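You operate a simulated robot arm through the tools that you are given. There is no shell and no other tool. Be economical: measure what you need, move in short steps, check, and stop when the job is done.

Carry out the task below with a simulated robot arm. There is one attempt and no reset: what you move stays moved.

JOB
Put the tube end on the front bench top away on the packing stand. Put the 25 mm spacer puck from the front bench top on the near table top and the 40 mm spacer puck on the front bench shelf. Put two of the small cartons from the front bench top on the side bench top. Put the blue film pad from the pad rest top on the front bench shelf. Pull the upper black drawer open. The order is free.
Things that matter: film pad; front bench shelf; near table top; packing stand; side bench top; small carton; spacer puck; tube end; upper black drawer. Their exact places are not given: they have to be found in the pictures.

The check looks at the end state, three seconds after you hand in, the way a careful person would. Anything else that was tipped, shoved, dropped, spilled or broken makes it a failure.

ROBOT AND FRAMES
A 7-joint arm with a vacuum gripper on a trunk, on a base that drives. Base frame: it is fixed to the floor where the robot stands at the start and does not move with it; the origin is under the middle of the robot, x ahead of it, y to its left, z up. Readings come in m, rad, newtons and seconds.
With the tool pointing down near the work surface it reaches from about 0.1 to 0.64 m from the robot's upright axis, wherever it stands. Its first joint turns from -2.007 to 2.007 rad. Places, roughly: film pad [0.75, 1, 1]; front bench shelf [0.7, 1.3, 0.3]; near table top [3.3, 0.5, 1]; packing stand [9.7, 7, 0.8]; side bench top [2, -2.5, 0.9]; small carton [0.5, 0.75, 1]; spacer puck [0.5, 0.25, 1]; tube end (8x6x6 cm) [0.6, -0.1, 0.9]; upper black drawer [15, -0.8, 0.6]. Payload 2.55 kg.
Tool frame: the origin (TCP) lies in the middle of the cups' lips, and z points out of the cups. The gripper has 1 cup of 0.044 m across, covering 0.044 by 0.044 m (tool x, y); the bellows give 0.02 m. With the vacuum on, a cup seals on a smooth face that it is pressed against (1 to 4 N); it does not hold porous or soft things. The pull reaches 55 N.
Orientation is that of the tool frame in the base frame, as a unit quaternion [w, x, y, z]. With the cups facing straight down, the tool's x points along the base's -x, its y along +y and its z along -z.

CONTROLS
- The arm moves only by the tool servo_tool. Its argument "motion" is a list that holds one entry, the list of rows, each a list of 7 numbers: the vacuum: 1 switches it on, 0 off, then the shift along the tool's x, y, z in units of 20 mm (1.0 is 20 mm), then the turn, a rotation vector about the tool's x, y, z in units of 6 degrees (1.0 is 6 degrees). In form: [[[vacuum, x, y, z, rx, ry, rz], ...]]. A call has 1 to 20 rows; each row shifts and turns the commanded pose from where the row before left it, along the tool's axes as they then stand. A call with a number of a shift or a turn outside -1 to 1 is refused whole. A row lasts 0.2 s, in which the tool goes at most 0.05 m and 0.15 rad; a call with a longer step from one row to the next is refused whole, and so is a gripper value outside its range. Where a pose cannot be reached the arm comes as near as it can. A force on the tool above 40 N (or 10 N above the force at the start of the call, whichever is more), or a blocked arm, ends the call early, and 0.2 s more pass. The pull builds up within a second once a cup has sealed. Time passes only in rows, and 0.2 s behind the last, so rows that do not move give it time. The reply holds the time, the measured pose of the TCP, the force on the tool along the base axes and the pull of the vacuum, in the units named above and with some noise, with the torque about the TCP (base axes, N m) and any sound that the robot's microphone picked up, and new pictures: "show" is both (left out), scene, wrist or none.
- Cameras (640 x 400 px; columns grow to the right, rows downward): "scene" is now at [0.0132, 0.191, 1.8253]; the picture's right is [0.22, -0.97, 0.00], its down [-0.78, -0.18, -0.61] and it looks along [0.59, 0.14, -0.80] (base axes); focal length 269 px, centre (320, 200). "wrist" rides on the gripper at [0.081, 0.006, -0.172] in the tool frame; the picture's right is [-0.08, 1.00, 0.00], its down [-0.89, -0.07, -0.45] and it looks along [-0.44, -0.04, 0.90] (tool axes); focal length 256 px, centre (320, 200).
- raise_lower(by): slides the trunk up (or, below 0, down) by that many m; the arm and the scene camera ride with it, the base frame stays. It gives what a move gives, with no picture.
- roll_base(legs): drives the robot by 1 to 6 legs, each [ahead, left, turn to the left] in m, m and rad, along the robot's own axes; the way and the turn of a leg run together, so that a leg with both is an arc; at most 1.5 m and 3.142 rad a leg. The arm and the cameras ride along, it lands a little off, and it stops where it bumps. It gives what a move gives, and a new picture of the scene camera.
- turn_head(pan, tilt): turns the head with the scene camera to pan (to the left, within 2.705 rad either way) and tilt (down, from -0.506 to 1.204), counted from straight ahead of the robot. It gives what a move gives, and a new picture of the scene camera.
- measure_at(camera, pixels): for up to 12 pixels [column, row] of the newest picture of that camera ("zoom" is the newest enlarged one), the place [x, y, z] in the base frame of the surface seen there, good to about 0.003 m. It takes no simulated time.
- zoom(camera, box): a new picture of the part [left, top, right, bottom] of that camera's present view, enlarged. It takes no simulated time.
- hand_in(): hands the job in; it is judged then, once.

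Go step by step. Measure first, check grasps and placings, and put right what went wrong. The budget is 131 turns and 260 pictures, counting those below and the enlarged ones. Unless the task says otherwise, let go and move clear before handing in, and close with one line.

The tools are called after "Request:" by a JSON object that holds its "op" and its "data". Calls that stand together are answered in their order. servo_tool: Moves the arm, as the interface text tells. Its arguments: {"type":"object","properties":{"motion":{"type":"array","items":{"type":"array","items":{"type":"array","items":{"type":"number"}}}},"show":{"type":"string","enum":["both","scene","wrist","none"]}},"required":["motion"]} The other tools are called the same way: raise_lower (by) slides the trunk up or down; roll_base (legs) drives the base; turn_head (pan, tilt) turns the head that bears the scene camera; measure_at (camera, pixels) gives the place of the surface under pixels of a picture; zoom (camera, box) takes an enlarged picture of a part of a camera's view; hand_in () hands the job in.

At the start:

```text
clock: 0.0
eef_pos: [0.323, 0.2324, 1.1755]
orientation: [0.0, 0.0, 1.0, 0.0]
force: [-0.4, 1.2, 0.2]
torque: [0.02, 0.05, -0.04]
pull: 0.1
trunk travel left (down, up): [-0.925, 0.065]
robot x, y, heading: [0.0015, -0.0024, 0.003]
head pan, tilt: [0.227, 0.92]
```

scene: 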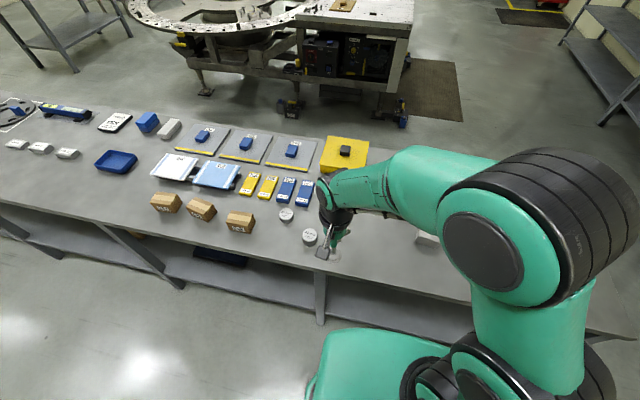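
wrist: 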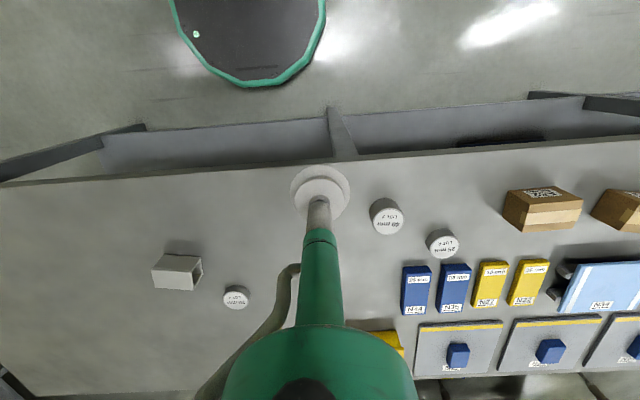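

The pictures show pucks near scene (286,214) and (309,237), cartons at (165,203), (200,210), (240,222), and a tube end in the wrist view at (177,271). I'll zoom and measure these.

Request:
{"op": "zoom", "data": {"camera": "wrist", "box": [140, 160, 480, 372]}}

Request:
{"op": "zoom", "data": {"camera": "scene", "box": [0, 90, 380, 328]}}

Request:
{"op": "measure_at", "data": {"camera": "wrist", "pixels": [[387, 222], [443, 244], [237, 297], [177, 271], [176, 282], [542, 200], [60, 300], [320, 165], [238, 150], [500, 145], [415, 290], [450, 288]]}}

Request:
{"op": "measure_at", "data": {"camera": "scene", "pixels": [[286, 211], [309, 233], [165, 198], [200, 205], [240, 216], [173, 165], [216, 173], [218, 255], [270, 300], [345, 150], [115, 160], [204, 134]]}}

```text
1.88 times, centred on (310, 266) of wrist
```

zoom: 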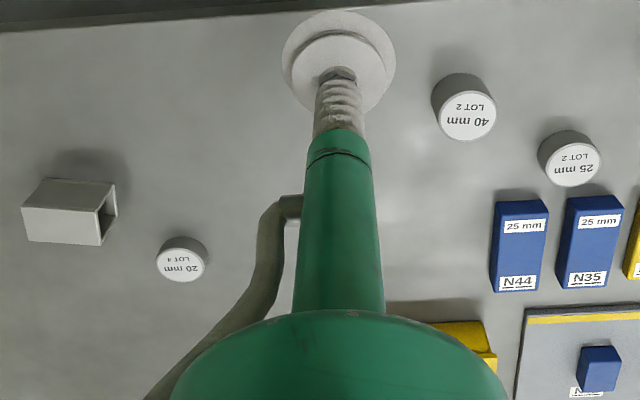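

```text
1.68 times, centred on (190, 209) of scene
```

zoom: 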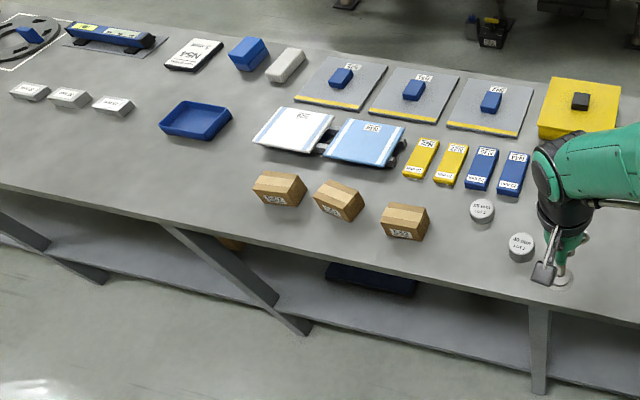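

```text
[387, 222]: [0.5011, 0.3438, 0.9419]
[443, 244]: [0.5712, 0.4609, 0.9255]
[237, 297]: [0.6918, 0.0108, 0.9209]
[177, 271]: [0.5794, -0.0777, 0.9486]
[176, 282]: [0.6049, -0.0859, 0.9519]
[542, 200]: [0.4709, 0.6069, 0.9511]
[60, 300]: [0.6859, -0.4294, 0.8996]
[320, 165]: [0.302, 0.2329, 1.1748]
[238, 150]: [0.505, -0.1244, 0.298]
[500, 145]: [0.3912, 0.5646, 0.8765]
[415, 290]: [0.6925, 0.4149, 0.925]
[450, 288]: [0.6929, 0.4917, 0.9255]
```

```text
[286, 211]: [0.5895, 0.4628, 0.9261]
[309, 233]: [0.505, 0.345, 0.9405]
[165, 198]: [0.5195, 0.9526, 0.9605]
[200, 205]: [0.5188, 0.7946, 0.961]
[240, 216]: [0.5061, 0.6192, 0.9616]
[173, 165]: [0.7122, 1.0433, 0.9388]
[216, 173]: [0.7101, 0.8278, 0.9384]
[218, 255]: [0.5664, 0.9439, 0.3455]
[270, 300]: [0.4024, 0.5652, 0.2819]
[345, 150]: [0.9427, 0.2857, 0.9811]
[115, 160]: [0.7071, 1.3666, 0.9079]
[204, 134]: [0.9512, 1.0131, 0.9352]
```

The puck tops lie at about (0.503,0.345,0.941) for 40 mm and (0.58,0.462,0.926) for 25 mm. The blue film pad is at (0.71,0.83,0.938). I'll hover above the 40 mm puck and look again.

Request:
{"op": "servo_tool", "data": {"motion": [[[0, -0.9, 0.56, 0.6, 0, 0, 0], [0, -0.9, 0.56, 0.6, 0, 0, 0], [0, -0.9, 0.56, 0.6, 0, 0, 0], [0, -0.9, 0.56, 0.6, 0, 0, 0], [0, -0.9, 0.56, 0.6, 0, 0, 0], [0, -0.9, 0.56, 0.6, 0, 0, 0], [0, -0.9, 0.56, 0.6, 0, 0, 0], [0, -0.9, 0.56, 0.6, 0, 0, 0], [0, -0.9, 0.56, 0.6, 0, 0, 0], [0, -0.9, 0.56, 0.6, 0, 0, 0], [0, 0, 0, 0, 0, 0, 0]]], "show": "both"}}

Request:
{"op": "turn_head", "data": {"pan": -0.6, "tilt": 0.6}}

```text
clock: 2.4
eef_pos: [0.5021, 0.3433, 1.0549]
orientation: [-0.001, 0.0, 1.0, 0.0]
force: [-0.2, 0.2, 1.0]
torque: [0.04, -0.03, -0.01]
pull: 0.1
trunk travel left (down, up): [-0.925, 0.065]
robot x, y, heading: [0.0019, -0.0017, 0.001]
head pan, tilt: [0.227, 0.92]
```

scene: 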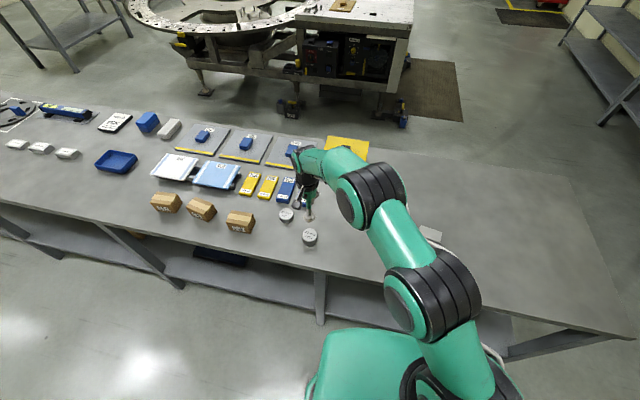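
wrist: 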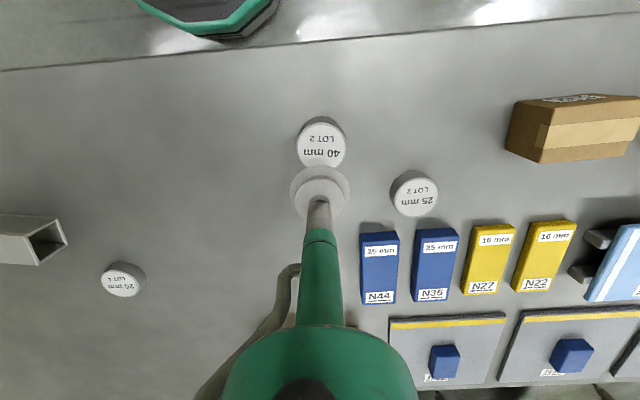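

```text
clock: 3.5
eef_pos: [0.5027, 0.3443, 1.055]
orientation: [0.0, 0.0, 1.0, 0.0]
force: [0.1, -0.4, 0.2]
torque: [0.0, -0.06, -0.01]
pull: 0.1
trunk travel left (down, up): [-0.925, 0.065]
robot x, y, heading: [0.0013, -0.001, -0.005]
head pan, tilt: [-0.6, 0.6]
```

scene: 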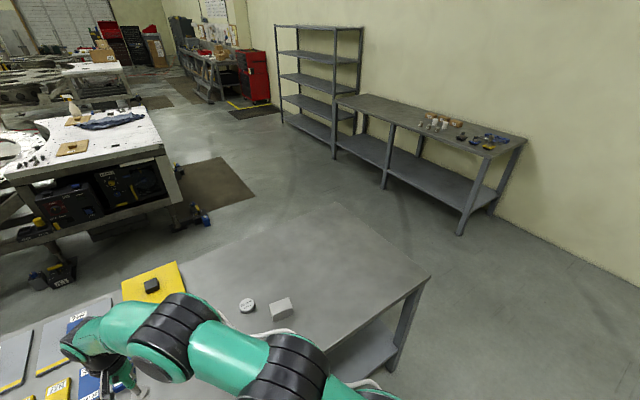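

The wrist view puts the 40 mm puck's face at about (320,144). I'll measure its rim for the exact centre, and the side bench and near table in the scene.

Request:
{"op": "measure_at", "data": {"camera": "wrist", "pixels": [[301, 144], [341, 144], [321, 130], [321, 160], [322, 145], [394, 195], [434, 195], [415, 182], [415, 208]]}}

Request:
{"op": "measure_at", "data": {"camera": "scene", "pixels": [[340, 98], [520, 140], [495, 155], [435, 115], [390, 120], [400, 105], [100, 140], [160, 143], [60, 165], [420, 280], [462, 225], [110, 121]]}}

Request:
{"op": "zoom", "data": {"camera": "scene", "box": [320, 60, 540, 198]}}

Request:
{"op": "zoom", "data": {"camera": "scene", "box": [0, 50, 220, 188]}}

```text
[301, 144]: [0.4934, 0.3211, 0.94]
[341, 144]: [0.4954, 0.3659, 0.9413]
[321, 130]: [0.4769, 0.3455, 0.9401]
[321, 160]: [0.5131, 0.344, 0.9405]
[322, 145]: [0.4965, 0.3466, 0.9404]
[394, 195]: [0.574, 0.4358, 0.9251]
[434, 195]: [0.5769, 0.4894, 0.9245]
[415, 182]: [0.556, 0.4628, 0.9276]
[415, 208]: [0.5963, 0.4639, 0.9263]
```

```text
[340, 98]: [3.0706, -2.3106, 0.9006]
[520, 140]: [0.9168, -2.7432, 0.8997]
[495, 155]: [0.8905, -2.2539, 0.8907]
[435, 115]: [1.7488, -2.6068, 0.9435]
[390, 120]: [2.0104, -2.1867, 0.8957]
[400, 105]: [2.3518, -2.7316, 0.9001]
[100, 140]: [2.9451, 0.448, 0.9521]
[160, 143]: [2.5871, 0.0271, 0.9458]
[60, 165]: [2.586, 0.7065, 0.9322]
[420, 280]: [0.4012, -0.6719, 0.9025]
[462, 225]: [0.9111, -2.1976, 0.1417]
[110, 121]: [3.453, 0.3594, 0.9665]
```

```text
2.90 times, centred on (430, 129) of scene
```

zoom: 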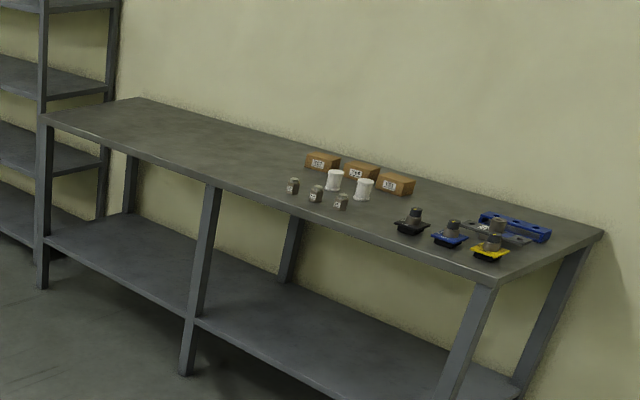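

```text
2.90 times, centred on (110, 119) of scene
```

zoom: 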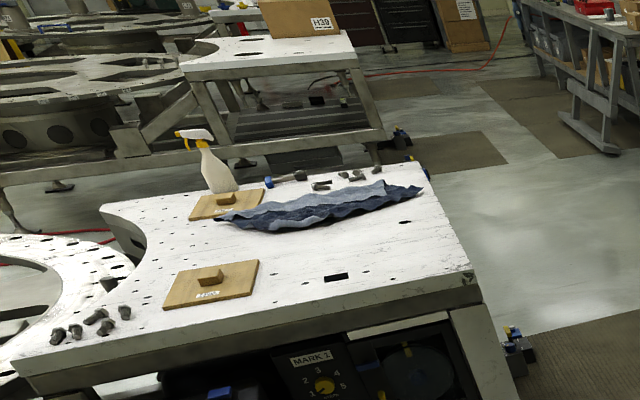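

The puck's face centre is (0.496,0.344,0.940). I'll move 6.5 mm back, descend to contact with the vacuum on, and check the pull.

Request:
{"op": "servo_tool", "data": {"motion": [[[0, 0.33, 0, 1, 0, 0, 0], [0, 0, 0, 1, 0, 0, 0], [0, 0, 0, 1, 0, 0, 0], [0, 0, 0, 1, 0, 0, 0], [1, 0, 0, 0.9, 0, 0, 0], [1, 0, 0, 0.5, 0, 0, 0], [1, 0, 0, 0.5, 0, 0, 0], [1, 0, 0, 0.15, 0, 0, 0], [1, 0, 0, 0, 0, 0, 0], [1, 0, 0, 0, 0, 0, 0], [1, 0, 0, 0, 0, 0, 0], [1, 0, 0, 0, 0, 0, 0]]], "show": "wrist"}}

```text
clock: 6.2
eef_pos: [0.497, 0.3439, 0.9365]
orientation: [0.002, -0.001, 1.0, 0.003]
force: [5.3, -2.9, 22.1]
torque: [-0.07, 0.13, -0.01]
pull: 54.7
trunk travel left (down, up): [-0.925, 0.065]
robot x, y, heading: [-0.002, -0.0022, -0.005]
head pan, tilt: [-0.6, 0.6]
```

wrist: 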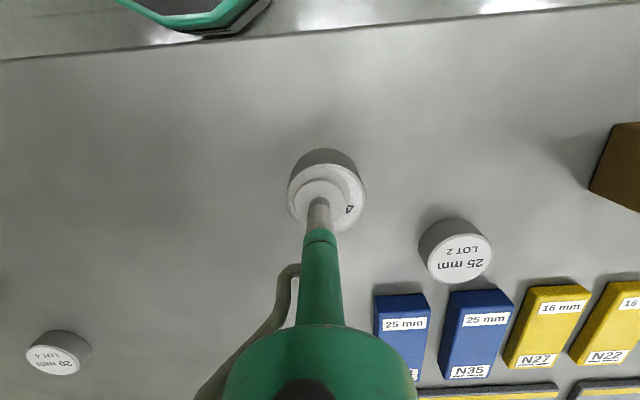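

Sealed (pull 54.7 N). I'll lift, draw back in front of the bench, and look at the arm and the shelf.

Request:
{"op": "servo_tool", "data": {"motion": [[[1, 0, 0, -1, 0, 0, 0], [1, 0, 0, -1, 0, 0, 0], [1, 0, 0, -1, 0, 0, 0], [1, 0, 0, -1, 0, 0, 0], [1, 1, -0.2, -1, 0, 0, 0], [1, 1, -0.2, -1, 0, 0, 0], [1, 1, -0.2, -0.5, 0, 0, 0], [1, 1, -0.2, 0, 0, 0, 0], [1, 1, -0.2, 0, 0, 0, 0], [1, 1, -0.2, 0, 0, 0, 0], [1, 1, -0.2, 0, 0, 0, 0], [1, 1, -0.2, 0, 0, 0, 0], [1, 1, -0.2, 0, 0, 0, 0], [1, 1, -0.2, 0, 0, 0, 0], [1, 1, -0.2, 0, 0, 0, 0], [1, 0.5, 0, 0, 0, 0, 0], [1, 0, 0, 0, 0, 0, 0]]], "show": "wrist"}}

Request:
{"op": "turn_head", "data": {"pan": 0.3, "tilt": 1.2}}

```text
clock: 9.8
eef_pos: [0.2655, 0.2987, 1.0639]
orientation: [0.001, 0.001, 1.0, 0.0]
force: [-0.4, -0.4, -3.8]
torque: [-0.03, 0.0, -0.02]
pull: 54.9
trunk travel left (down, up): [-0.925, 0.065]
robot x, y, heading: [0.0042, 0.0033, -0.002]
head pan, tilt: [-0.6, 0.6]
```

wrist: 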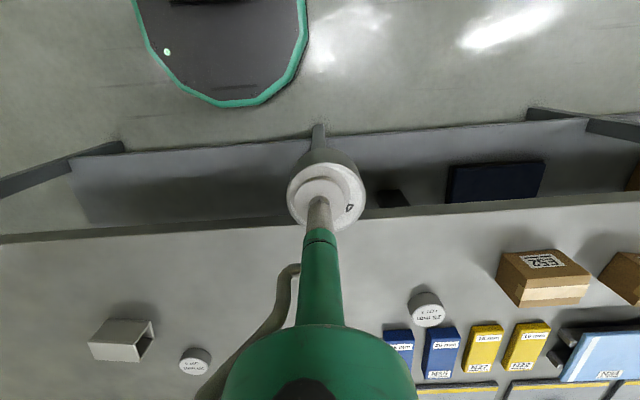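

```text
clock: 10.9
eef_pos: [0.2653, 0.2999, 1.0635]
orientation: [0.0, 0.0, 1.0, 0.0]
force: [-0.6, 0.3, -3.7]
torque: [-0.01, 0.06, 0.0]
pull: 54.9
trunk travel left (down, up): [-0.925, 0.065]
robot x, y, heading: [-0.0038, 0.0022, 0.003]
head pan, tilt: [0.3, 1.201]
```

scene: 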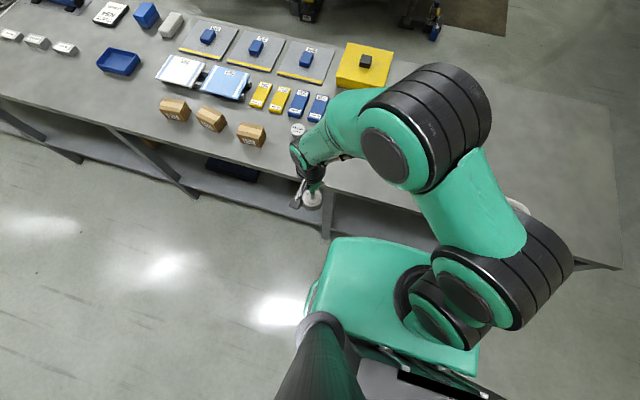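

Held (about 0.37 kg weight). I'll measure the base outline, the arm's elbow and the shelf edge and the objects on it.

Request:
{"op": "measure_at", "data": {"camera": "scene", "pixels": [[430, 90], [425, 150], [340, 120], [320, 135], [310, 330], [345, 245], [500, 250], [455, 290], [312, 196], [460, 205]]}}

Request:
{"op": "measure_at", "data": {"camera": "wrist", "pixels": [[230, 105], [140, 20], [300, 30], [450, 130], [200, 150], [447, 195], [543, 185], [545, 163], [455, 168], [380, 192], [408, 192], [320, 128]]}}

```text
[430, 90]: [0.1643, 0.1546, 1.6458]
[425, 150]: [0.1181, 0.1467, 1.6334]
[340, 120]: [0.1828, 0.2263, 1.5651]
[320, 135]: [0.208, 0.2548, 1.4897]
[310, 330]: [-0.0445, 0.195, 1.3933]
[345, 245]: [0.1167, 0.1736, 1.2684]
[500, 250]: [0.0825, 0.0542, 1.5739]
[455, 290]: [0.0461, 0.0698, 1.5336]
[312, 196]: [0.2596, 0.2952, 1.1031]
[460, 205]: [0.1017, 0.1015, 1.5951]
```

```text
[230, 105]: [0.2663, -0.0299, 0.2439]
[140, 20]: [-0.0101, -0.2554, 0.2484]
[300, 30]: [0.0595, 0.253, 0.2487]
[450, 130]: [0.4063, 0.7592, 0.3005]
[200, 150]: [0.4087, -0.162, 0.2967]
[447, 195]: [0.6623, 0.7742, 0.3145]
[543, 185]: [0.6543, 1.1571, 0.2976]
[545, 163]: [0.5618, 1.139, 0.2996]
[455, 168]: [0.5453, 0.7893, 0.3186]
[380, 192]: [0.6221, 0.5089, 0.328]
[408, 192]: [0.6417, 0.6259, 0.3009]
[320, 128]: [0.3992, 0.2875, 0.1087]
```

The shelf is at z≈0.30 with its front edge at x≈0.405; a leg stands at y≈0.29, and the shelf is clear around y≈0. I'll back off 0.15 m, bring the puck up to the middle, and then lower the trunk so the arm reaches in flat.

Request:
{"op": "roll_base", "data": {"legs": [[-0.15, 0, 0]]}}

Request:
{"op": "servo_tool", "data": {"motion": [[[1, -0.6, -1, -0.8, 0, 0, 0], [1, -0.6, -1, -0.8, 0, 0, 0], [1, -0.6, -1, -0.8, 0, 0, 0], [1, -0.6, -1, -0.8, 0, 0, 0], [1, -0.6, -1, -0.8, 0, 0, 0], [1, -0.6, -1, -0.8, 0, 0, 0], [1, -0.6, -1, -0.8, 0, 0, 0], [1, -0.6, -1, -0.8, 0, 0, 0], [1, -0.6, -1, -0.8, 0, 0, 0], [1, -0.6, -1, -0.8, 0, 0, 0], [1, -0.6, -1, -0.8, 0, 0, 0], [1, -0.6, -1, -0.8, 0, 0, 0], [1, -0.6, -1, -0.8, 0, 0, 0], [1, -0.6, -1, -0.8, 0, 0, 0], [1, -0.6, -1, -0.8, 0, 0, 0], [1, 0, 0, 0, 0, 0, 0]]], "show": "both"}}

```text
clock: 12.3
eef_pos: [0.1171, 0.2996, 1.0634]
orientation: [0.0, 0.0, 1.0, -0.001]
force: [-0.8, 0.3, -4.9]
torque: [-0.03, 0.02, 0.02]
pull: 55.5
trunk travel left (down, up): [-0.925, 0.065]
robot x, y, heading: [-0.1469, -0.0014, 0.002]
head pan, tilt: [0.3, 1.201]
```

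scene: 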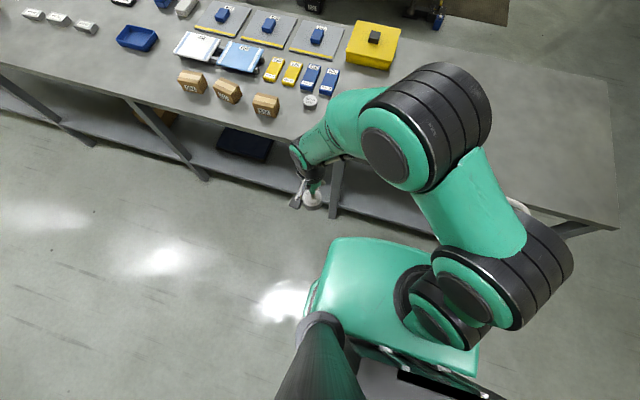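

```text
clock: 15.7
eef_pos: [0.2808, 0.0057, 1.2532]
orientation: [0.0, -0.002, 1.0, 0.0]
force: [-0.5, -0.1, -3.3]
torque: [-0.06, 0.02, -0.01]
pull: 55.2
out of reach, approached as far as the arm can: row 13, 14, 15
trunk travel left (down, up): [-0.925, 0.065]
robot x, y, heading: [-0.1471, 0.0033, 0.003]
head pan, tilt: [0.3, 1.201]
```

scene: 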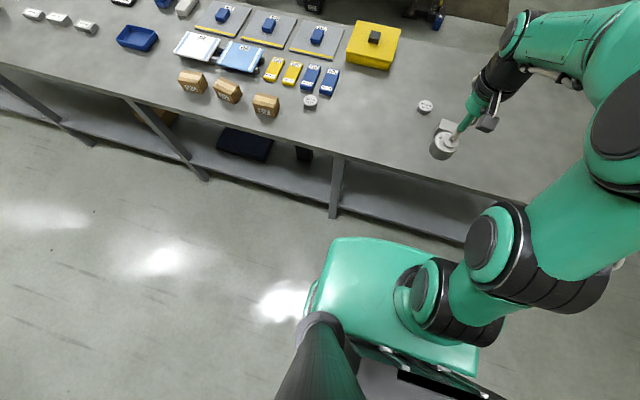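
wrist: 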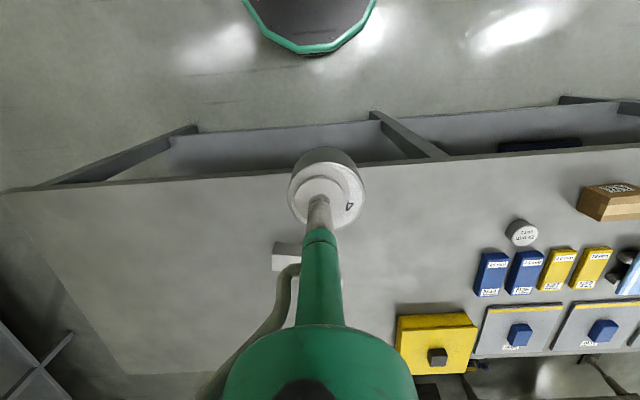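

The arm topped out at TCP z≈1.25, which is enough. I'll lower the trunk 0.75 m and look.

Request:
{"op": "raise_lower", "data": {"by": -0.75}}

Request:
{"op": "turn_head", "data": {"pan": 0.0, "tilt": 0.5}}

```text
refused: -0.75 is not a number from -0.4 to 0.4
```

```text
clock: 16.8
eef_pos: [0.2812, 0.0058, 1.2516]
orientation: [0.0, -0.001, 1.0, 0.0]
force: [0.4, 0.2, -2.6]
torque: [-0.02, 0.04, 0.0]
pull: 54.8
trunk travel left (down, up): [-0.925, 0.065]
robot x, y, heading: [-0.1464, 0.0023, -0.004]
head pan, tilt: [0.0, 0.499]
```

scene: 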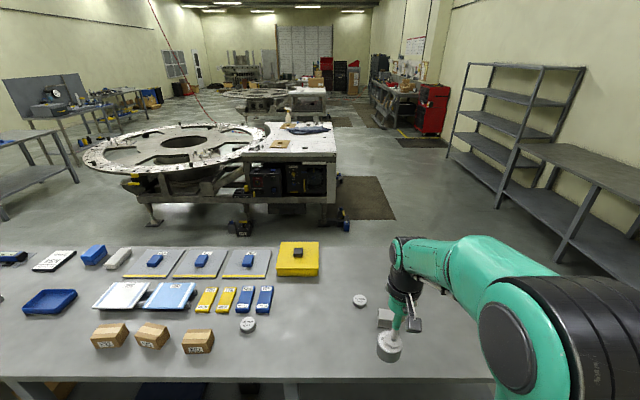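

The trunk takes at most 0.4 m per call, so I'll lower it in two steps.

Request:
{"op": "raise_lower", "data": {"by": -0.4}}

Request:
{"op": "raise_lower", "data": {"by": -0.35}}

Request:
{"op": "turn_head", "data": {"pan": -0.1, "tilt": 0.6}}

```text
clock: 20.6
eef_pos: [0.2826, 0.0049, 0.8525]
orientation: [0.0, -0.001, 1.0, 0.001]
force: [0.8, -0.2, -2.8]
torque: [-0.04, 0.02, 0.04]
pull: 54.6
trunk travel left (down, up): [-0.525, 0.465]
robot x, y, heading: [-0.1464, -0.0023, 0.006]
head pan, tilt: [0.0, 0.499]
```

```text
clock: 24.0
eef_pos: [0.282, 0.0048, 0.5018]
orientation: [0.001, 0.0, 1.0, 0.0]
force: [0.9, 0.7, -3.0]
torque: [-0.01, 0.01, 0.0]
pull: 54.9
trunk travel left (down, up): [-0.175, 0.815]
robot x, y, heading: [-0.1503, -0.0015, 0.004]
head pan, tilt: [0.0, 0.499]
```

```text
clock: 24.7
eef_pos: [0.2815, 0.0051, 0.5034]
orientation: [0.0, -0.002, 1.0, 0.0]
force: [0.6, 0.4, -3.6]
torque: [-0.06, 0.0, 0.03]
pull: 54.9
trunk travel left (down, up): [-0.175, 0.815]
robot x, y, heading: [-0.1463, 0.0025, -0.003]
head pan, tilt: [-0.099, 0.6]
```

scene: 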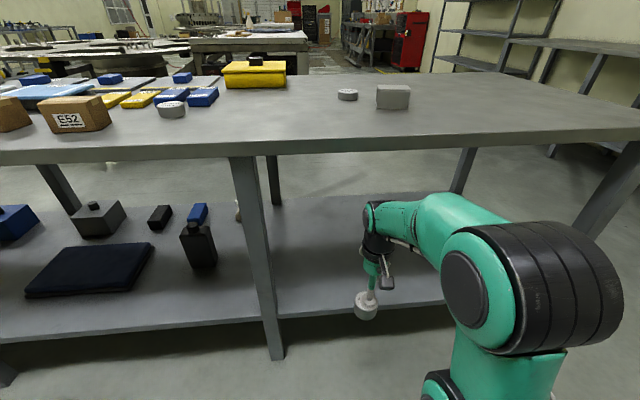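

The view shows the clear right-hand shelf bay behind the puck at (366,305). I'll measure the forearm and elbow height and the bench underside.

Request:
{"op": "measure_at", "data": {"camera": "scene", "pixels": [[440, 200], [380, 210], [530, 232], [600, 260], [420, 145], [340, 310], [340, 250], [400, 230], [270, 330], [240, 175]]}}

Request:
{"op": "measure_at", "data": {"camera": "scene", "pixels": [[40, 280], [140, 250], [200, 258], [95, 215], [15, 220], [160, 215], [100, 285], [60, 250], [300, 225], [300, 310], [20, 310], [238, 215]]}}

```text
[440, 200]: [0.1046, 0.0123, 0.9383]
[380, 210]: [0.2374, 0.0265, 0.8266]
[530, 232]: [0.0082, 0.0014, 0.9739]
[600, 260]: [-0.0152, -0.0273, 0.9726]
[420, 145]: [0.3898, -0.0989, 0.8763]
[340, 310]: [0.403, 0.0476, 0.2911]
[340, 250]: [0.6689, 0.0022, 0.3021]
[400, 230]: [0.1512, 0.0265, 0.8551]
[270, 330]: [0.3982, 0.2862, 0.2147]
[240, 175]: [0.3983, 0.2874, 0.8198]
```

```text
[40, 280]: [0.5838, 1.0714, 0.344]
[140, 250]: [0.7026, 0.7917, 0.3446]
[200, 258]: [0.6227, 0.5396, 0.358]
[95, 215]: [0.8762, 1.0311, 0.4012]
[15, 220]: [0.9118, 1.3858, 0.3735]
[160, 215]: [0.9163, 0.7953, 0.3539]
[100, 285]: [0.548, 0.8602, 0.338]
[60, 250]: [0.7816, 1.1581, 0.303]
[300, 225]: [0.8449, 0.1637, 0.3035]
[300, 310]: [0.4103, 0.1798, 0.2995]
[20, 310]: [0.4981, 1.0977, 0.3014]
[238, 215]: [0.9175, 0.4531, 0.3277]
```

The wrist top sits ~0.32 m above the TCP, so at TCP z≈0.36 it is at ~0.69, well under the 0.876 bench underside edge. I'll go down first, then in.

Request:
{"op": "servo_tool", "data": {"motion": [[[1, 0, 0, 1, 0, 0, 0], [1, 0, 0, 1, 0, 0, 0], [1, 0, 0, 1, 0, 0, 0], [1, 0, 0, 1, 0, 0, 0], [1, 0, 0, 1, 0, 0, 0], [1, 0, 0, 1, 0, 0, 0], [1, -1, 0, 0.5, 0, 0, 0], [1, -1, 0, 0, 0, 0, 0], [1, -1, 0, 0, 0, 0, 0], [1, -1, 0, 0, 0, 0, 0], [1, -1, 0, 0, 0, 0, 0], [1, -1, 0, 0, 0, 0, 0], [1, -1, 0, 0, 0, 0, 0], [1, -1, 0, 0, 0, 0, 0], [1, -1, 0, 0, 0, 0, 0], [1, -1, 0, 0, 0, 0, 0], [1, 0, 0, 0, 0, 0, 0], [1, 0, 0, 0, 0, 0, 0]]], "show": "scene"}}

```text
clock: 28.5
eef_pos: [0.4644, 0.0058, 0.3602]
orientation: [0.0, -0.001, 1.0, -0.001]
force: [0.5, 0.5, -2.8]
torque: [-0.02, 0.04, 0.01]
pull: 54.7
out of reach, approached as far as the arm can: row 15, 16
trunk travel left (down, up): [-0.175, 0.815]
robot x, y, heading: [-0.1517, -0.0015, 0.005]
head pan, tilt: [-0.099, 0.6]
```

scene: 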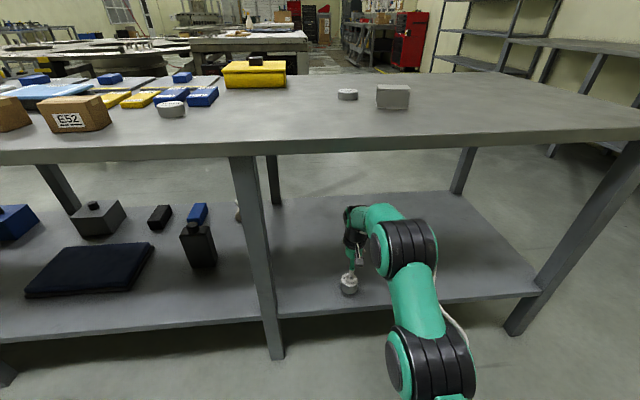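

The puck hangs over the shelf at (349,285). I'll lower ~17 mm to the shelf, switch off the vacuum, and rise.

Request:
{"op": "servo_tool", "data": {"motion": [[[1, 0.3, 0, 0.4, 0, 0, 0], [1, 0, 0, 0.3, 0, 0, 0], [1, 0, 0, 0.2, 0, 0, 0], [1, 0, 0, 0, 0, 0, 0], [0, 0, 0, 0, 0, 0, 0], [0, 0, 0, 0, 0, 0, 0], [0, 0, 0, 0, 0, 0, 0], [0, 0, 0, 0, 0, 0, 0], [0, 0, 0, -0.5, 0, 0, 0], [0, 0, 0, -0.5, 0, 0, 0], [0, 0, 0, -0.5, 0, 0, 0], [0, 1, 0, -0.2, 0, 0, 0], [0, 1, 0, 0, 0, 0, 0], [0, 1, 0, 0, 0, 0, 0], [0, 1, 0, 0, 0, 0, 0], [0, 1, 0, 0, 0, 0, 0], [0, 1, 0, 0, 0, 0, 0], [0, 1, 0, 0, 0, 0, 0], [0, 1, 0, 0, 0, 0, 0], [0, 1, 0, 0, 0, 0, 0]]], "show": "both"}}

```text
clock: 32.7
eef_pos: [0.2768, 0.0052, 0.376]
orientation: [0.0, -0.001, 1.0, -0.001]
force: [0.2, 0.4, 0.8]
torque: [0.01, -0.04, 0.01]
pull: 0.0
trunk travel left (down, up): [-0.175, 0.815]
robot x, y, heading: [-0.1472, 0.0009, 0.002]
head pan, tilt: [-0.099, 0.6]
```

scene: 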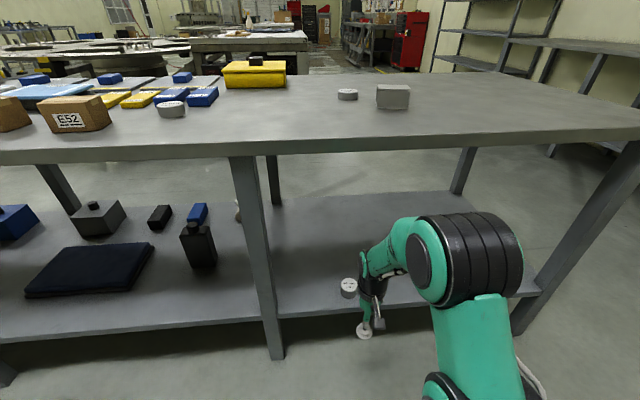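
wrist: 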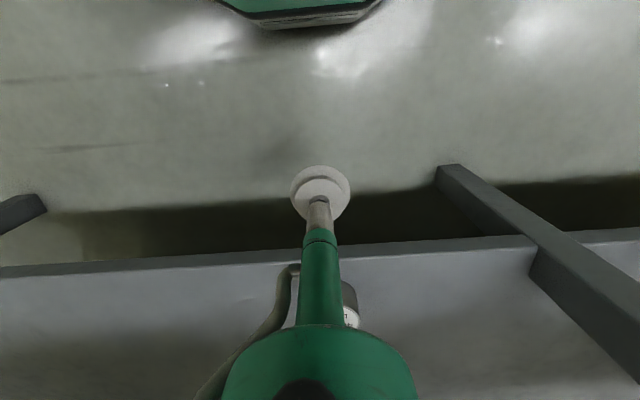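

The puck stands on the shelf at (349,287), released and clear. Next is the blue film pad: I'll raise the trunk and drive left to stand in front of it.

Request:
{"op": "raise_lower", "data": {"by": 0.4}}

Request:
{"op": "raise_lower", "data": {"by": 0.4}}

Request:
{"op": "roll_base", "data": {"legs": [[0, 0.8, 0], [0.2, 0, 0]]}}

Request:
{"op": "turn_head", "data": {"pan": 0.1, "tilt": 0.9}}

Request:
{"op": "zoom", "data": {"camera": "scene", "box": [140, 60, 500, 285]}}

```text
clock: 36.5
eef_pos: [0.2763, 0.0053, 0.7753]
orientation: [0.001, 0.0, 1.0, 0.001]
force: [1.6, -0.7, -0.3]
torque: [0.04, -0.06, 0.0]
pull: 0.1
trunk travel left (down, up): [-0.575, 0.415]
robot x, y, heading: [-0.1481, 0.0023, 0.005]
head pan, tilt: [-0.099, 0.6]
```

```text
clock: 40.4
eef_pos: [0.2762, 0.004, 1.1757]
orientation: [0.0, -0.001, 1.0, 0.0]
force: [-0.1, 0.0, -0.3]
torque: [0.02, 0.05, -0.02]
pull: 0.1
trunk travel left (down, up): [-0.975, 0.015]
robot x, y, heading: [-0.1511, 0.0003, -0.002]
head pan, tilt: [-0.099, 0.6]
```

```text
clock: 45.8
eef_pos: [0.4599, 0.811, 1.1758]
orientation: [0.001, -0.009, 1.0, 0.0]
force: [-0.1, -0.2, 0.8]
torque: [0.01, 0.03, 0.0]
pull: 0.0
trunk travel left (down, up): [-0.975, 0.015]
robot x, y, heading: [0.038, 0.7955, 0.017]
head pan, tilt: [-0.099, 0.6]
```

scene: 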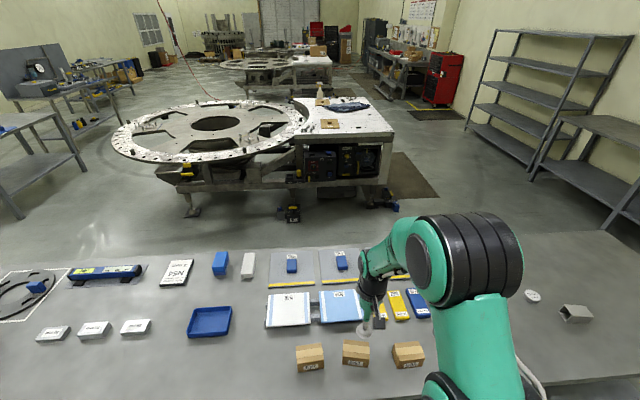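

```text
clock: 46.6
eef_pos: [0.4609, 0.811, 1.1754]
orientation: [0.0, -0.009, 1.0, 0.001]
force: [0.5, -0.3, 0.0]
torque: [0.01, 0.03, -0.01]
pull: 0.0
trunk travel left (down, up): [-0.975, 0.015]
robot x, y, heading: [0.0364, 0.796, 0.015]
head pan, tilt: [0.099, 0.901]
```

scene: 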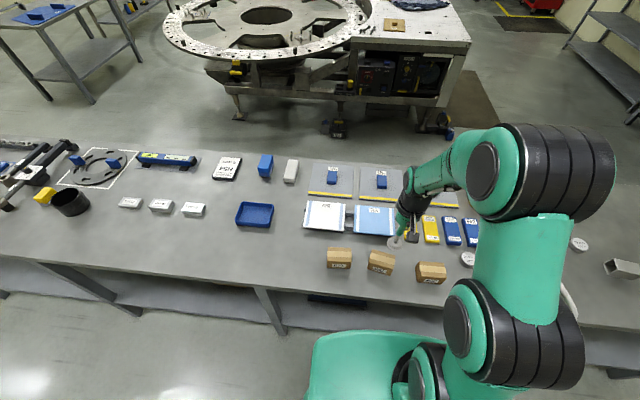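

```text
1.78 times, centred on (320, 172) of scene
```

zoom: 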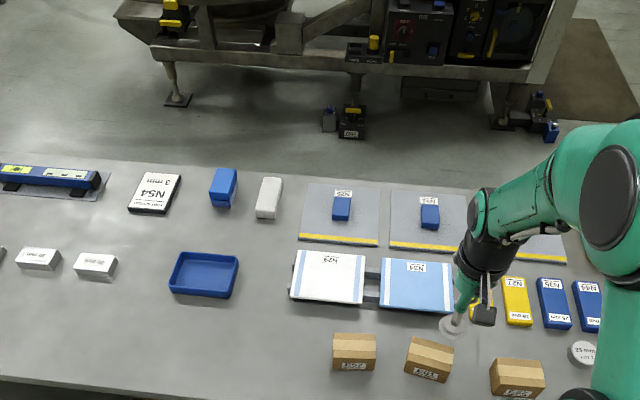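

The blue pad's zoom corners are about (383,258), (452,263), (380,307) and (455,312). I'll measure them along with the pad thickness.

Request:
{"op": "measure_at", "data": {"camera": "zoom", "pixels": [[384, 260], [450, 265], [382, 305], [450, 310], [417, 285], [415, 268], [370, 290], [372, 302], [417, 315], [330, 275], [410, 295], [398, 285]]}}

Request:
{"op": "zoom", "data": {"camera": "wrist", "box": [200, 180, 520, 380]}}

```text
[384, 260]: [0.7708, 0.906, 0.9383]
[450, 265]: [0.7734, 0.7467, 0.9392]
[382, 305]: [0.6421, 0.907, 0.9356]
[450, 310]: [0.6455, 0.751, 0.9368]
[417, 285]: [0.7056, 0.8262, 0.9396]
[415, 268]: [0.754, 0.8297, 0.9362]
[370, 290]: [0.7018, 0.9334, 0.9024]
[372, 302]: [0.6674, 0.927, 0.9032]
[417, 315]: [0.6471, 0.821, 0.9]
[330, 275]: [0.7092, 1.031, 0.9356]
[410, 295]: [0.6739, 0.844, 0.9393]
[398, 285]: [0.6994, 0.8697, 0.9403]
```

```text
2.00 times, centred on (360, 280) of wrist
```

zoom: 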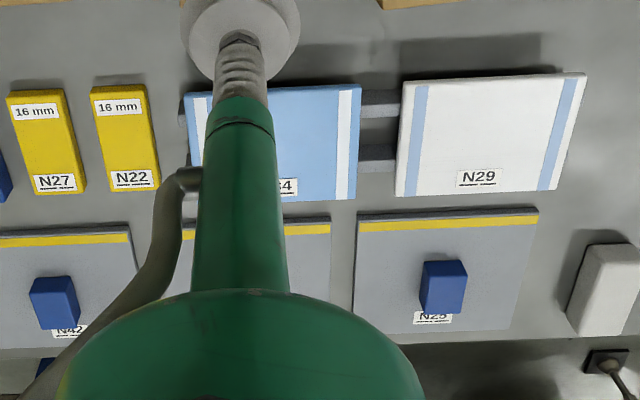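

The pad centre is about (0.708,0.829,0.938), roughly 14×16.5 cm. I'll roll 0.07 m closer and hover over it.

Request:
{"op": "roll_base", "data": {"legs": [[0.07, 0, 0]]}}

Request:
{"op": "servo_tool", "data": {"motion": [[[0, -0.9, 0.1, 0.3, 0, 0, 0], [0, -0.9, 0.1, 0.3, 0, 0, 0], [0, -0.9, 0.1, 0.3, 0, 0, 0], [0, -0.9, 0.1, 0.3, 0, 0, 0], [0, -0.9, 0.1, 0.5, 0, 0, 0], [0, -0.9, 0.1, 0.8, 0, 0, 0], [0, -0.9, 0.1, 1, 0, 0, 0], [0, -0.9, 0.1, 1, 0, 0, 0], [0, -0.9, 0.1, 1, 0, 0, 0], [0, -0.7, 0, 1, 0, 0, 0], [0, 0, 0, 1, 0, 0, 0], [0, 0, 0, 1, 0, 0, 0], [0, 0, 0, 0, 0, 0, 0]]], "show": "both"}}

```text
clock: 47.6
eef_pos: [0.5308, 0.813, 1.177]
orientation: [-0.001, -0.008, 1.0, 0.0]
force: [0.2, 0.3, -0.1]
torque: [-0.02, 0.04, -0.04]
pull: 0.1
trunk travel left (down, up): [-0.975, 0.015]
robot x, y, heading: [0.1093, 0.8003, 0.018]
head pan, tilt: [0.099, 0.901]
```

scene: 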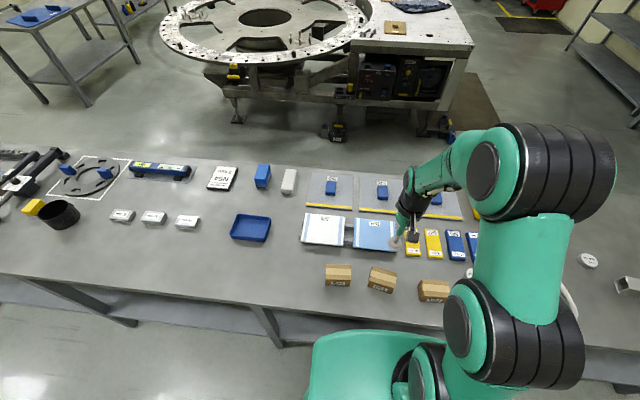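

```text
clock: 50.4
eef_pos: [0.7047, 0.8333, 1.0057]
orientation: [0.001, -0.009, 1.0, 0.0]
force: [-0.8, 0.6, 0.2]
torque: [-0.02, -0.02, 0.0]
pull: 0.0
trunk travel left (down, up): [-0.975, 0.015]
robot x, y, heading: [0.106, 0.8017, 0.013]
head pan, tilt: [0.099, 0.901]
```

scene: 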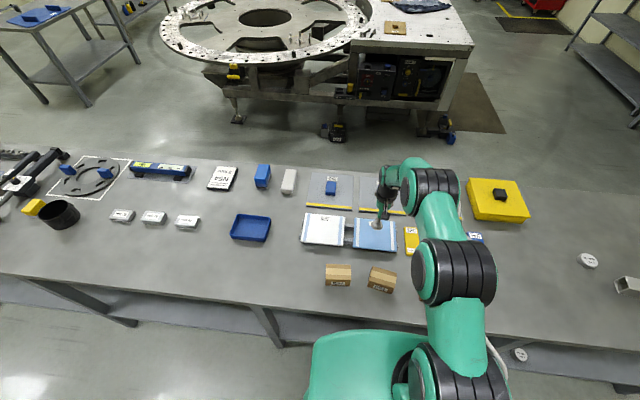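
wrist: 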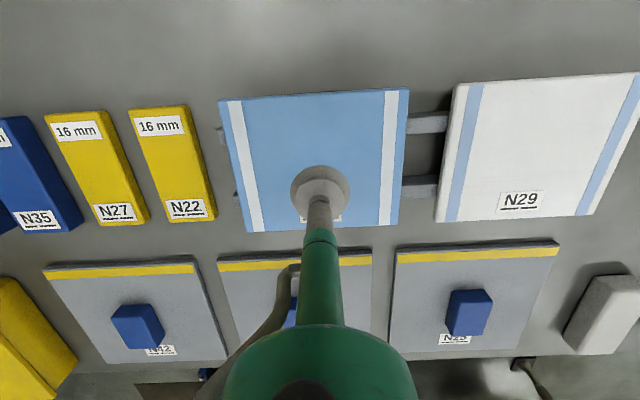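

The cup is centred over the blue pad. I'll descend 65 mm with the vacuum on, then press a few mm more.

Request:
{"op": "servo_tool", "data": {"motion": [[[0, 0, 0, 1, 0, 0, 0], [0, 0, 0, 1, 0, 0, 0], [1, 0, 0, 0.8, 0, 0, 0], [1, 0, 0, 0.4, 0, 0, 0], [1, 0, 0, 0.15, 0, 0, 0], [1, 0, 0, 0.1, 0, 0, 0], [1, 0, 0, 0, 0, 0, 0], [1, 0, 0, 0, 0, 0, 0], [1, 0, 0, 0, 0, 0, 0], [1, 0, 0, 0, 0, 0, 0]]], "show": "none"}}

```text
clock: 52.6
eef_pos: [0.7059, 0.8316, 0.937]
orientation: [0.0, -0.009, 1.0, 0.0]
force: [0.1, 0.5, 0.2]
torque: [-0.03, -0.08, 0.01]
pull: 54.7
trunk travel left (down, up): [-0.975, 0.015]
robot x, y, heading: [0.1042, 0.8006, 0.02]
head pan, tilt: [0.099, 0.901]
```

Sealed (54.7 N). I'll lift, draw back over the cartons at height, and then drive back and right to the free shelf bay.

Request:
{"op": "servo_tool", "data": {"motion": [[[1, 0, 0, -0.5, 0, 0, 0], [1, 0, 0, -1, 0, 0, 0], [1, 0, 0, -1, 0, 0, 0], [1, 0, 0, -1, 0, 0, 0], [1, 0, 0, -1, 0, 0, 0], [1, 0.7, 0, -0.8, 0, 0, 0], [1, 0.7, 0, -0.8, 0, 0, 0], [1, 0.7, 0, -0.8, 0, 0, 0], [1, 0.7, 0, -0.8, 0, 0, 0], [1, 0.7, 0, -0.8, 0, 0, 0], [1, 0.7, 0, -0.8, 0, 0, 0], [1, 0.7, 0, -0.8, 0, 0, 0], [1, 0.7, 0, -0.8, 0, 0, 0], [1, 0.7, 0, -0.8, 0, 0, 0], [1, 0.8, 0, 0, 0, 0, 0], [1, 0.8, 0, 0, 0, 0, 0], [1, 0.8, 0, 0, 0, 0, 0], [1, 0.8, 0, 0, 0, 0, 0], [1, 0.8, 0, 0, 0, 0, 0], [1, 0, 0, 0, 0, 0, 0]]], "show": "both"}}

```text
clock: 56.8
eef_pos: [0.5001, 0.8308, 1.171]
orientation: [-0.001, -0.008, 1.0, 0.0]
force: [0.7, -0.1, -1.2]
torque: [0.0, 0.01, -0.04]
pull: 55.4
trunk travel left (down, up): [-0.975, 0.015]
robot x, y, heading: [0.1054, 0.7963, 0.016]
head pan, tilt: [0.099, 0.901]
```

scene: 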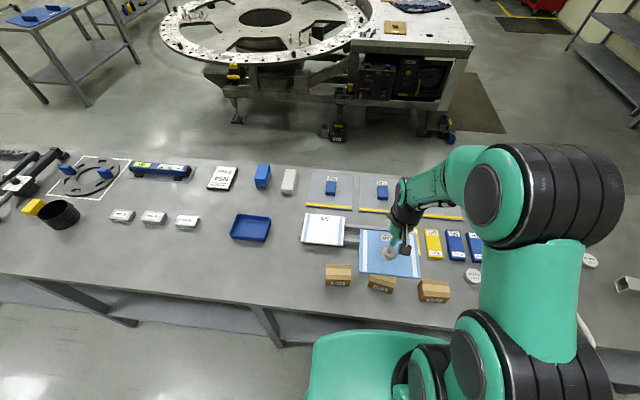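
wrist: 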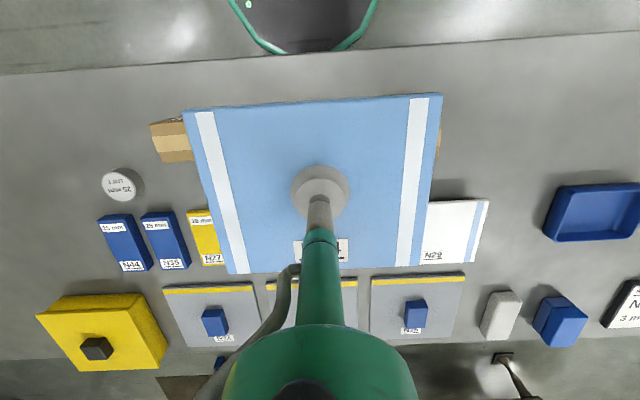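

The pad hangs flat and the cartons are undisturbed. Now I'll drive back and to the right.

Request:
{"op": "roll_base", "data": {"legs": [[-0.2, 0, -0.016], [0, -0.97, 0]]}}

Request:
{"op": "raise_lower", "data": {"by": -0.4}}

Request:
{"op": "turn_head", "data": {"pan": -0.1, "tilt": 0.8}}

```text
clock: 63.1
eef_pos: [0.3016, -0.1496, 1.1711]
orientation: [0.001, -0.001, 1.0, 0.0]
force: [0.3, 0.0, -2.1]
torque: [0.01, 0.02, 0.01]
pull: 55.1
trunk travel left (down, up): [-0.975, 0.015]
robot x, y, heading: [-0.0913, -0.1733, 0.006]
head pan, tilt: [0.099, 0.901]
```

scene: 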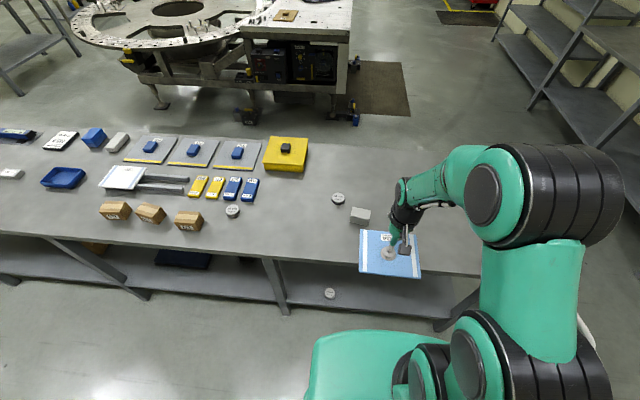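

```text
clock: 66.9
eef_pos: [0.3007, -0.1501, 0.7717]
orientation: [0.0, -0.001, 1.0, 0.0]
force: [0.7, 0.7, -1.0]
torque: [0.02, 0.01, -0.01]
pull: 54.9
trunk travel left (down, up): [-0.575, 0.415]
robot x, y, heading: [-0.0943, -0.1737, 0.003]
head pan, tilt: [0.099, 0.901]
```

```text
clock: 67.7
eef_pos: [0.3005, -0.1492, 0.772]
orientation: [0.001, -0.001, 1.0, 0.0]
force: [-0.3, 0.2, -2.0]
torque: [-0.02, 0.05, -0.01]
pull: 55.0
trunk travel left (down, up): [-0.575, 0.415]
robot x, y, heading: [-0.0908, -0.1747, 0.005]
head pan, tilt: [-0.099, 0.799]
```

scene: 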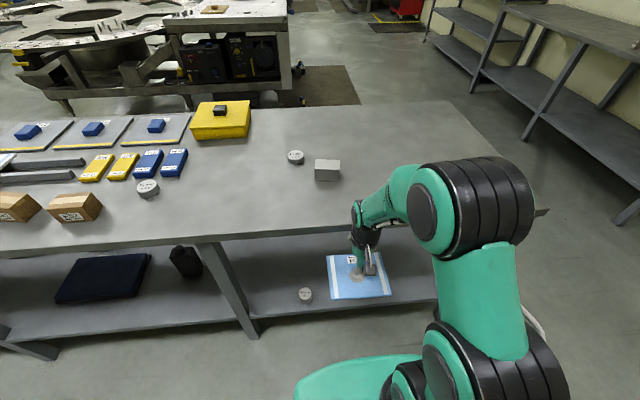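

Clearance looks good; I'll lower 0.37 m more, then extend in over the shelf.

Request:
{"op": "raise_lower", "data": {"by": -0.37}}

Request:
{"op": "servo_tool", "data": {"motion": [[[1, -1, 0, 0, 0, 0, 0], [1, -1, 0, 0, 0, 0, 0], [1, -1, 0, 0, 0, 0, 0], [1, -1, 0, 0, 0, 0, 0], [1, -1, 0, 0, 0, 0, 0], [1, -1, 0, 0, 0, 0, 0], [1, -1, 0, 0, 0, 0, 0], [1, -1, 0, 0, 0, 0, 0], [1, -1, 0, 0, 0, 0, 0], [1, -1, 0, 0, 0, 0, 0], [1, 0, 0, 0.5, 0, 0, 0], [1, 0, 0, 0.5, 0, 0, 0], [1, 0, 0, 0, 0, 0, 0]]], "show": "both"}}

```text
clock: 71.2
eef_pos: [0.3006, -0.1502, 0.4019]
orientation: [0.001, -0.001, 1.0, 0.0]
force: [-0.2, 0.7, -1.8]
torque: [0.0, -0.02, 0.01]
pull: 55.2
trunk travel left (down, up): [-0.205, 0.785]
robot x, y, heading: [-0.0973, -0.1744, -0.002]
head pan, tilt: [-0.099, 0.799]
```

```text
clock: 74.0
eef_pos: [0.5015, -0.1486, 0.3821]
orientation: [0.0, -0.001, 1.0, 0.0]
force: [0.0, 0.3, -1.2]
torque: [0.0, 0.0, 0.0]
pull: 54.5
trunk travel left (down, up): [-0.205, 0.785]
robot x, y, heading: [-0.0926, -0.1764, 0.001]
head pan, tilt: [-0.099, 0.799]
```

scene: 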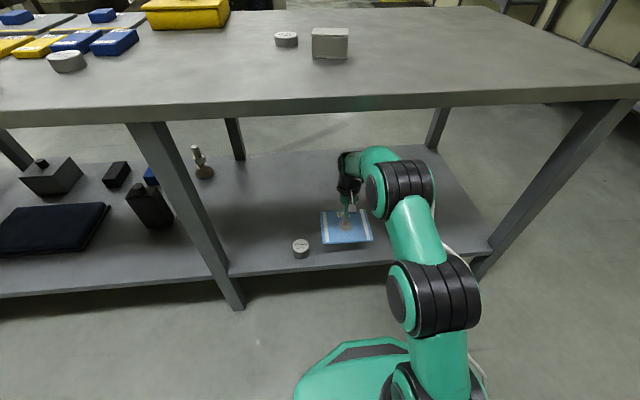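
wrist: 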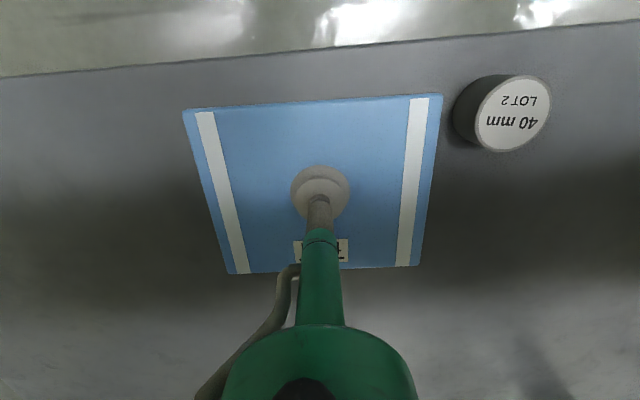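

Pad is above the shelf, right of the puck. I'll lower slowly in small steps to find contact.

Request:
{"op": "servo_tool", "data": {"motion": [[[1, 0, 0, 1, 0, 0, 0], [1, 0, 0, 1, 0, 0, 0], [1, 0, 0, 0.5, 0, 0, 0], [1, 0, 0, 0.25, 0, 0, 0], [1, 0, 0, 0, 0, 0, 0]]], "show": "none"}}

Request:
{"op": "zoom", "data": {"camera": "scene", "box": [280, 180, 420, 268]}}

```text
clock: 75.2
eef_pos: [0.5018, -0.1481, 0.3257]
orientation: [0.001, -0.001, 1.0, 0.0]
force: [0.3, -0.7, -1.3]
torque: [0.0, -0.01, 0.02]
pull: 55.1
trunk travel left (down, up): [-0.205, 0.785]
robot x, y, heading: [-0.0926, -0.1715, 0.004]
head pan, tilt: [-0.099, 0.799]
```

```text
4.55 times, centred on (350, 224) of scene
```

zoom: 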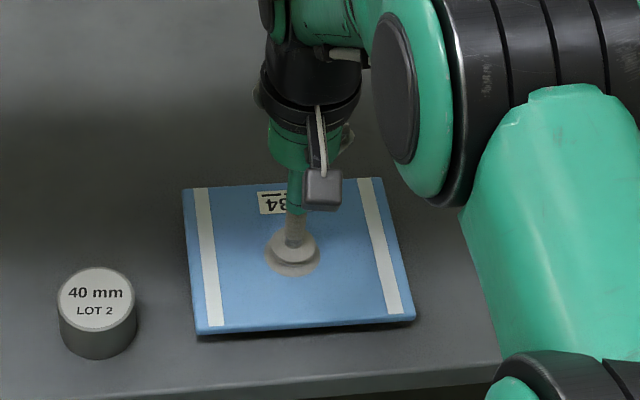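

There is a small gap left, and the pad looks about 1 cm thick. I'll continue in 4 mm steps.

Request:
{"op": "servo_tool", "data": {"motion": [[[1, 0, 0, 0.2, 0, 0, 0], [1, 0, 0, 0.2, 0, 0, 0], [1, 0, 0, 0.2, 0, 0, 0], [1, 0, 0, 0, 0, 0, 0]]], "show": "none"}}

Request:
{"op": "zoom", "data": {"camera": "scene", "box": [280, 180, 420, 268]}}

```text
clock: 76.2
eef_pos: [0.5005, -0.1487, 0.3148]
orientation: [0.0, -0.001, 1.0, 0.0]
force: [0.1, 0.4, -1.9]
torque: [0.0, 0.01, 0.0]
pull: 54.7
trunk travel left (down, up): [-0.205, 0.785]
robot x, y, heading: [-0.0916, -0.1742, -0.0]
head pan, tilt: [-0.099, 0.799]
```

```text
4.55 times, centred on (350, 224) of scene
```

zoom: 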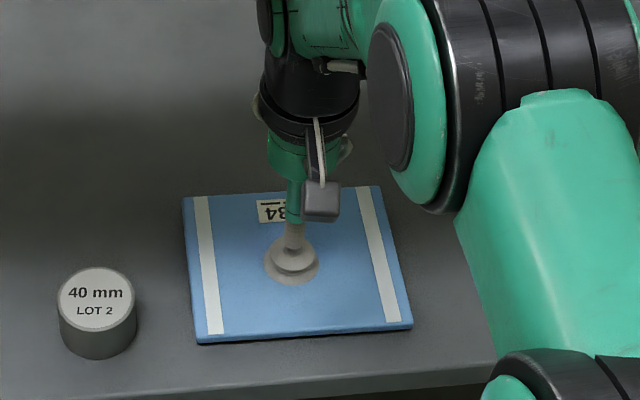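

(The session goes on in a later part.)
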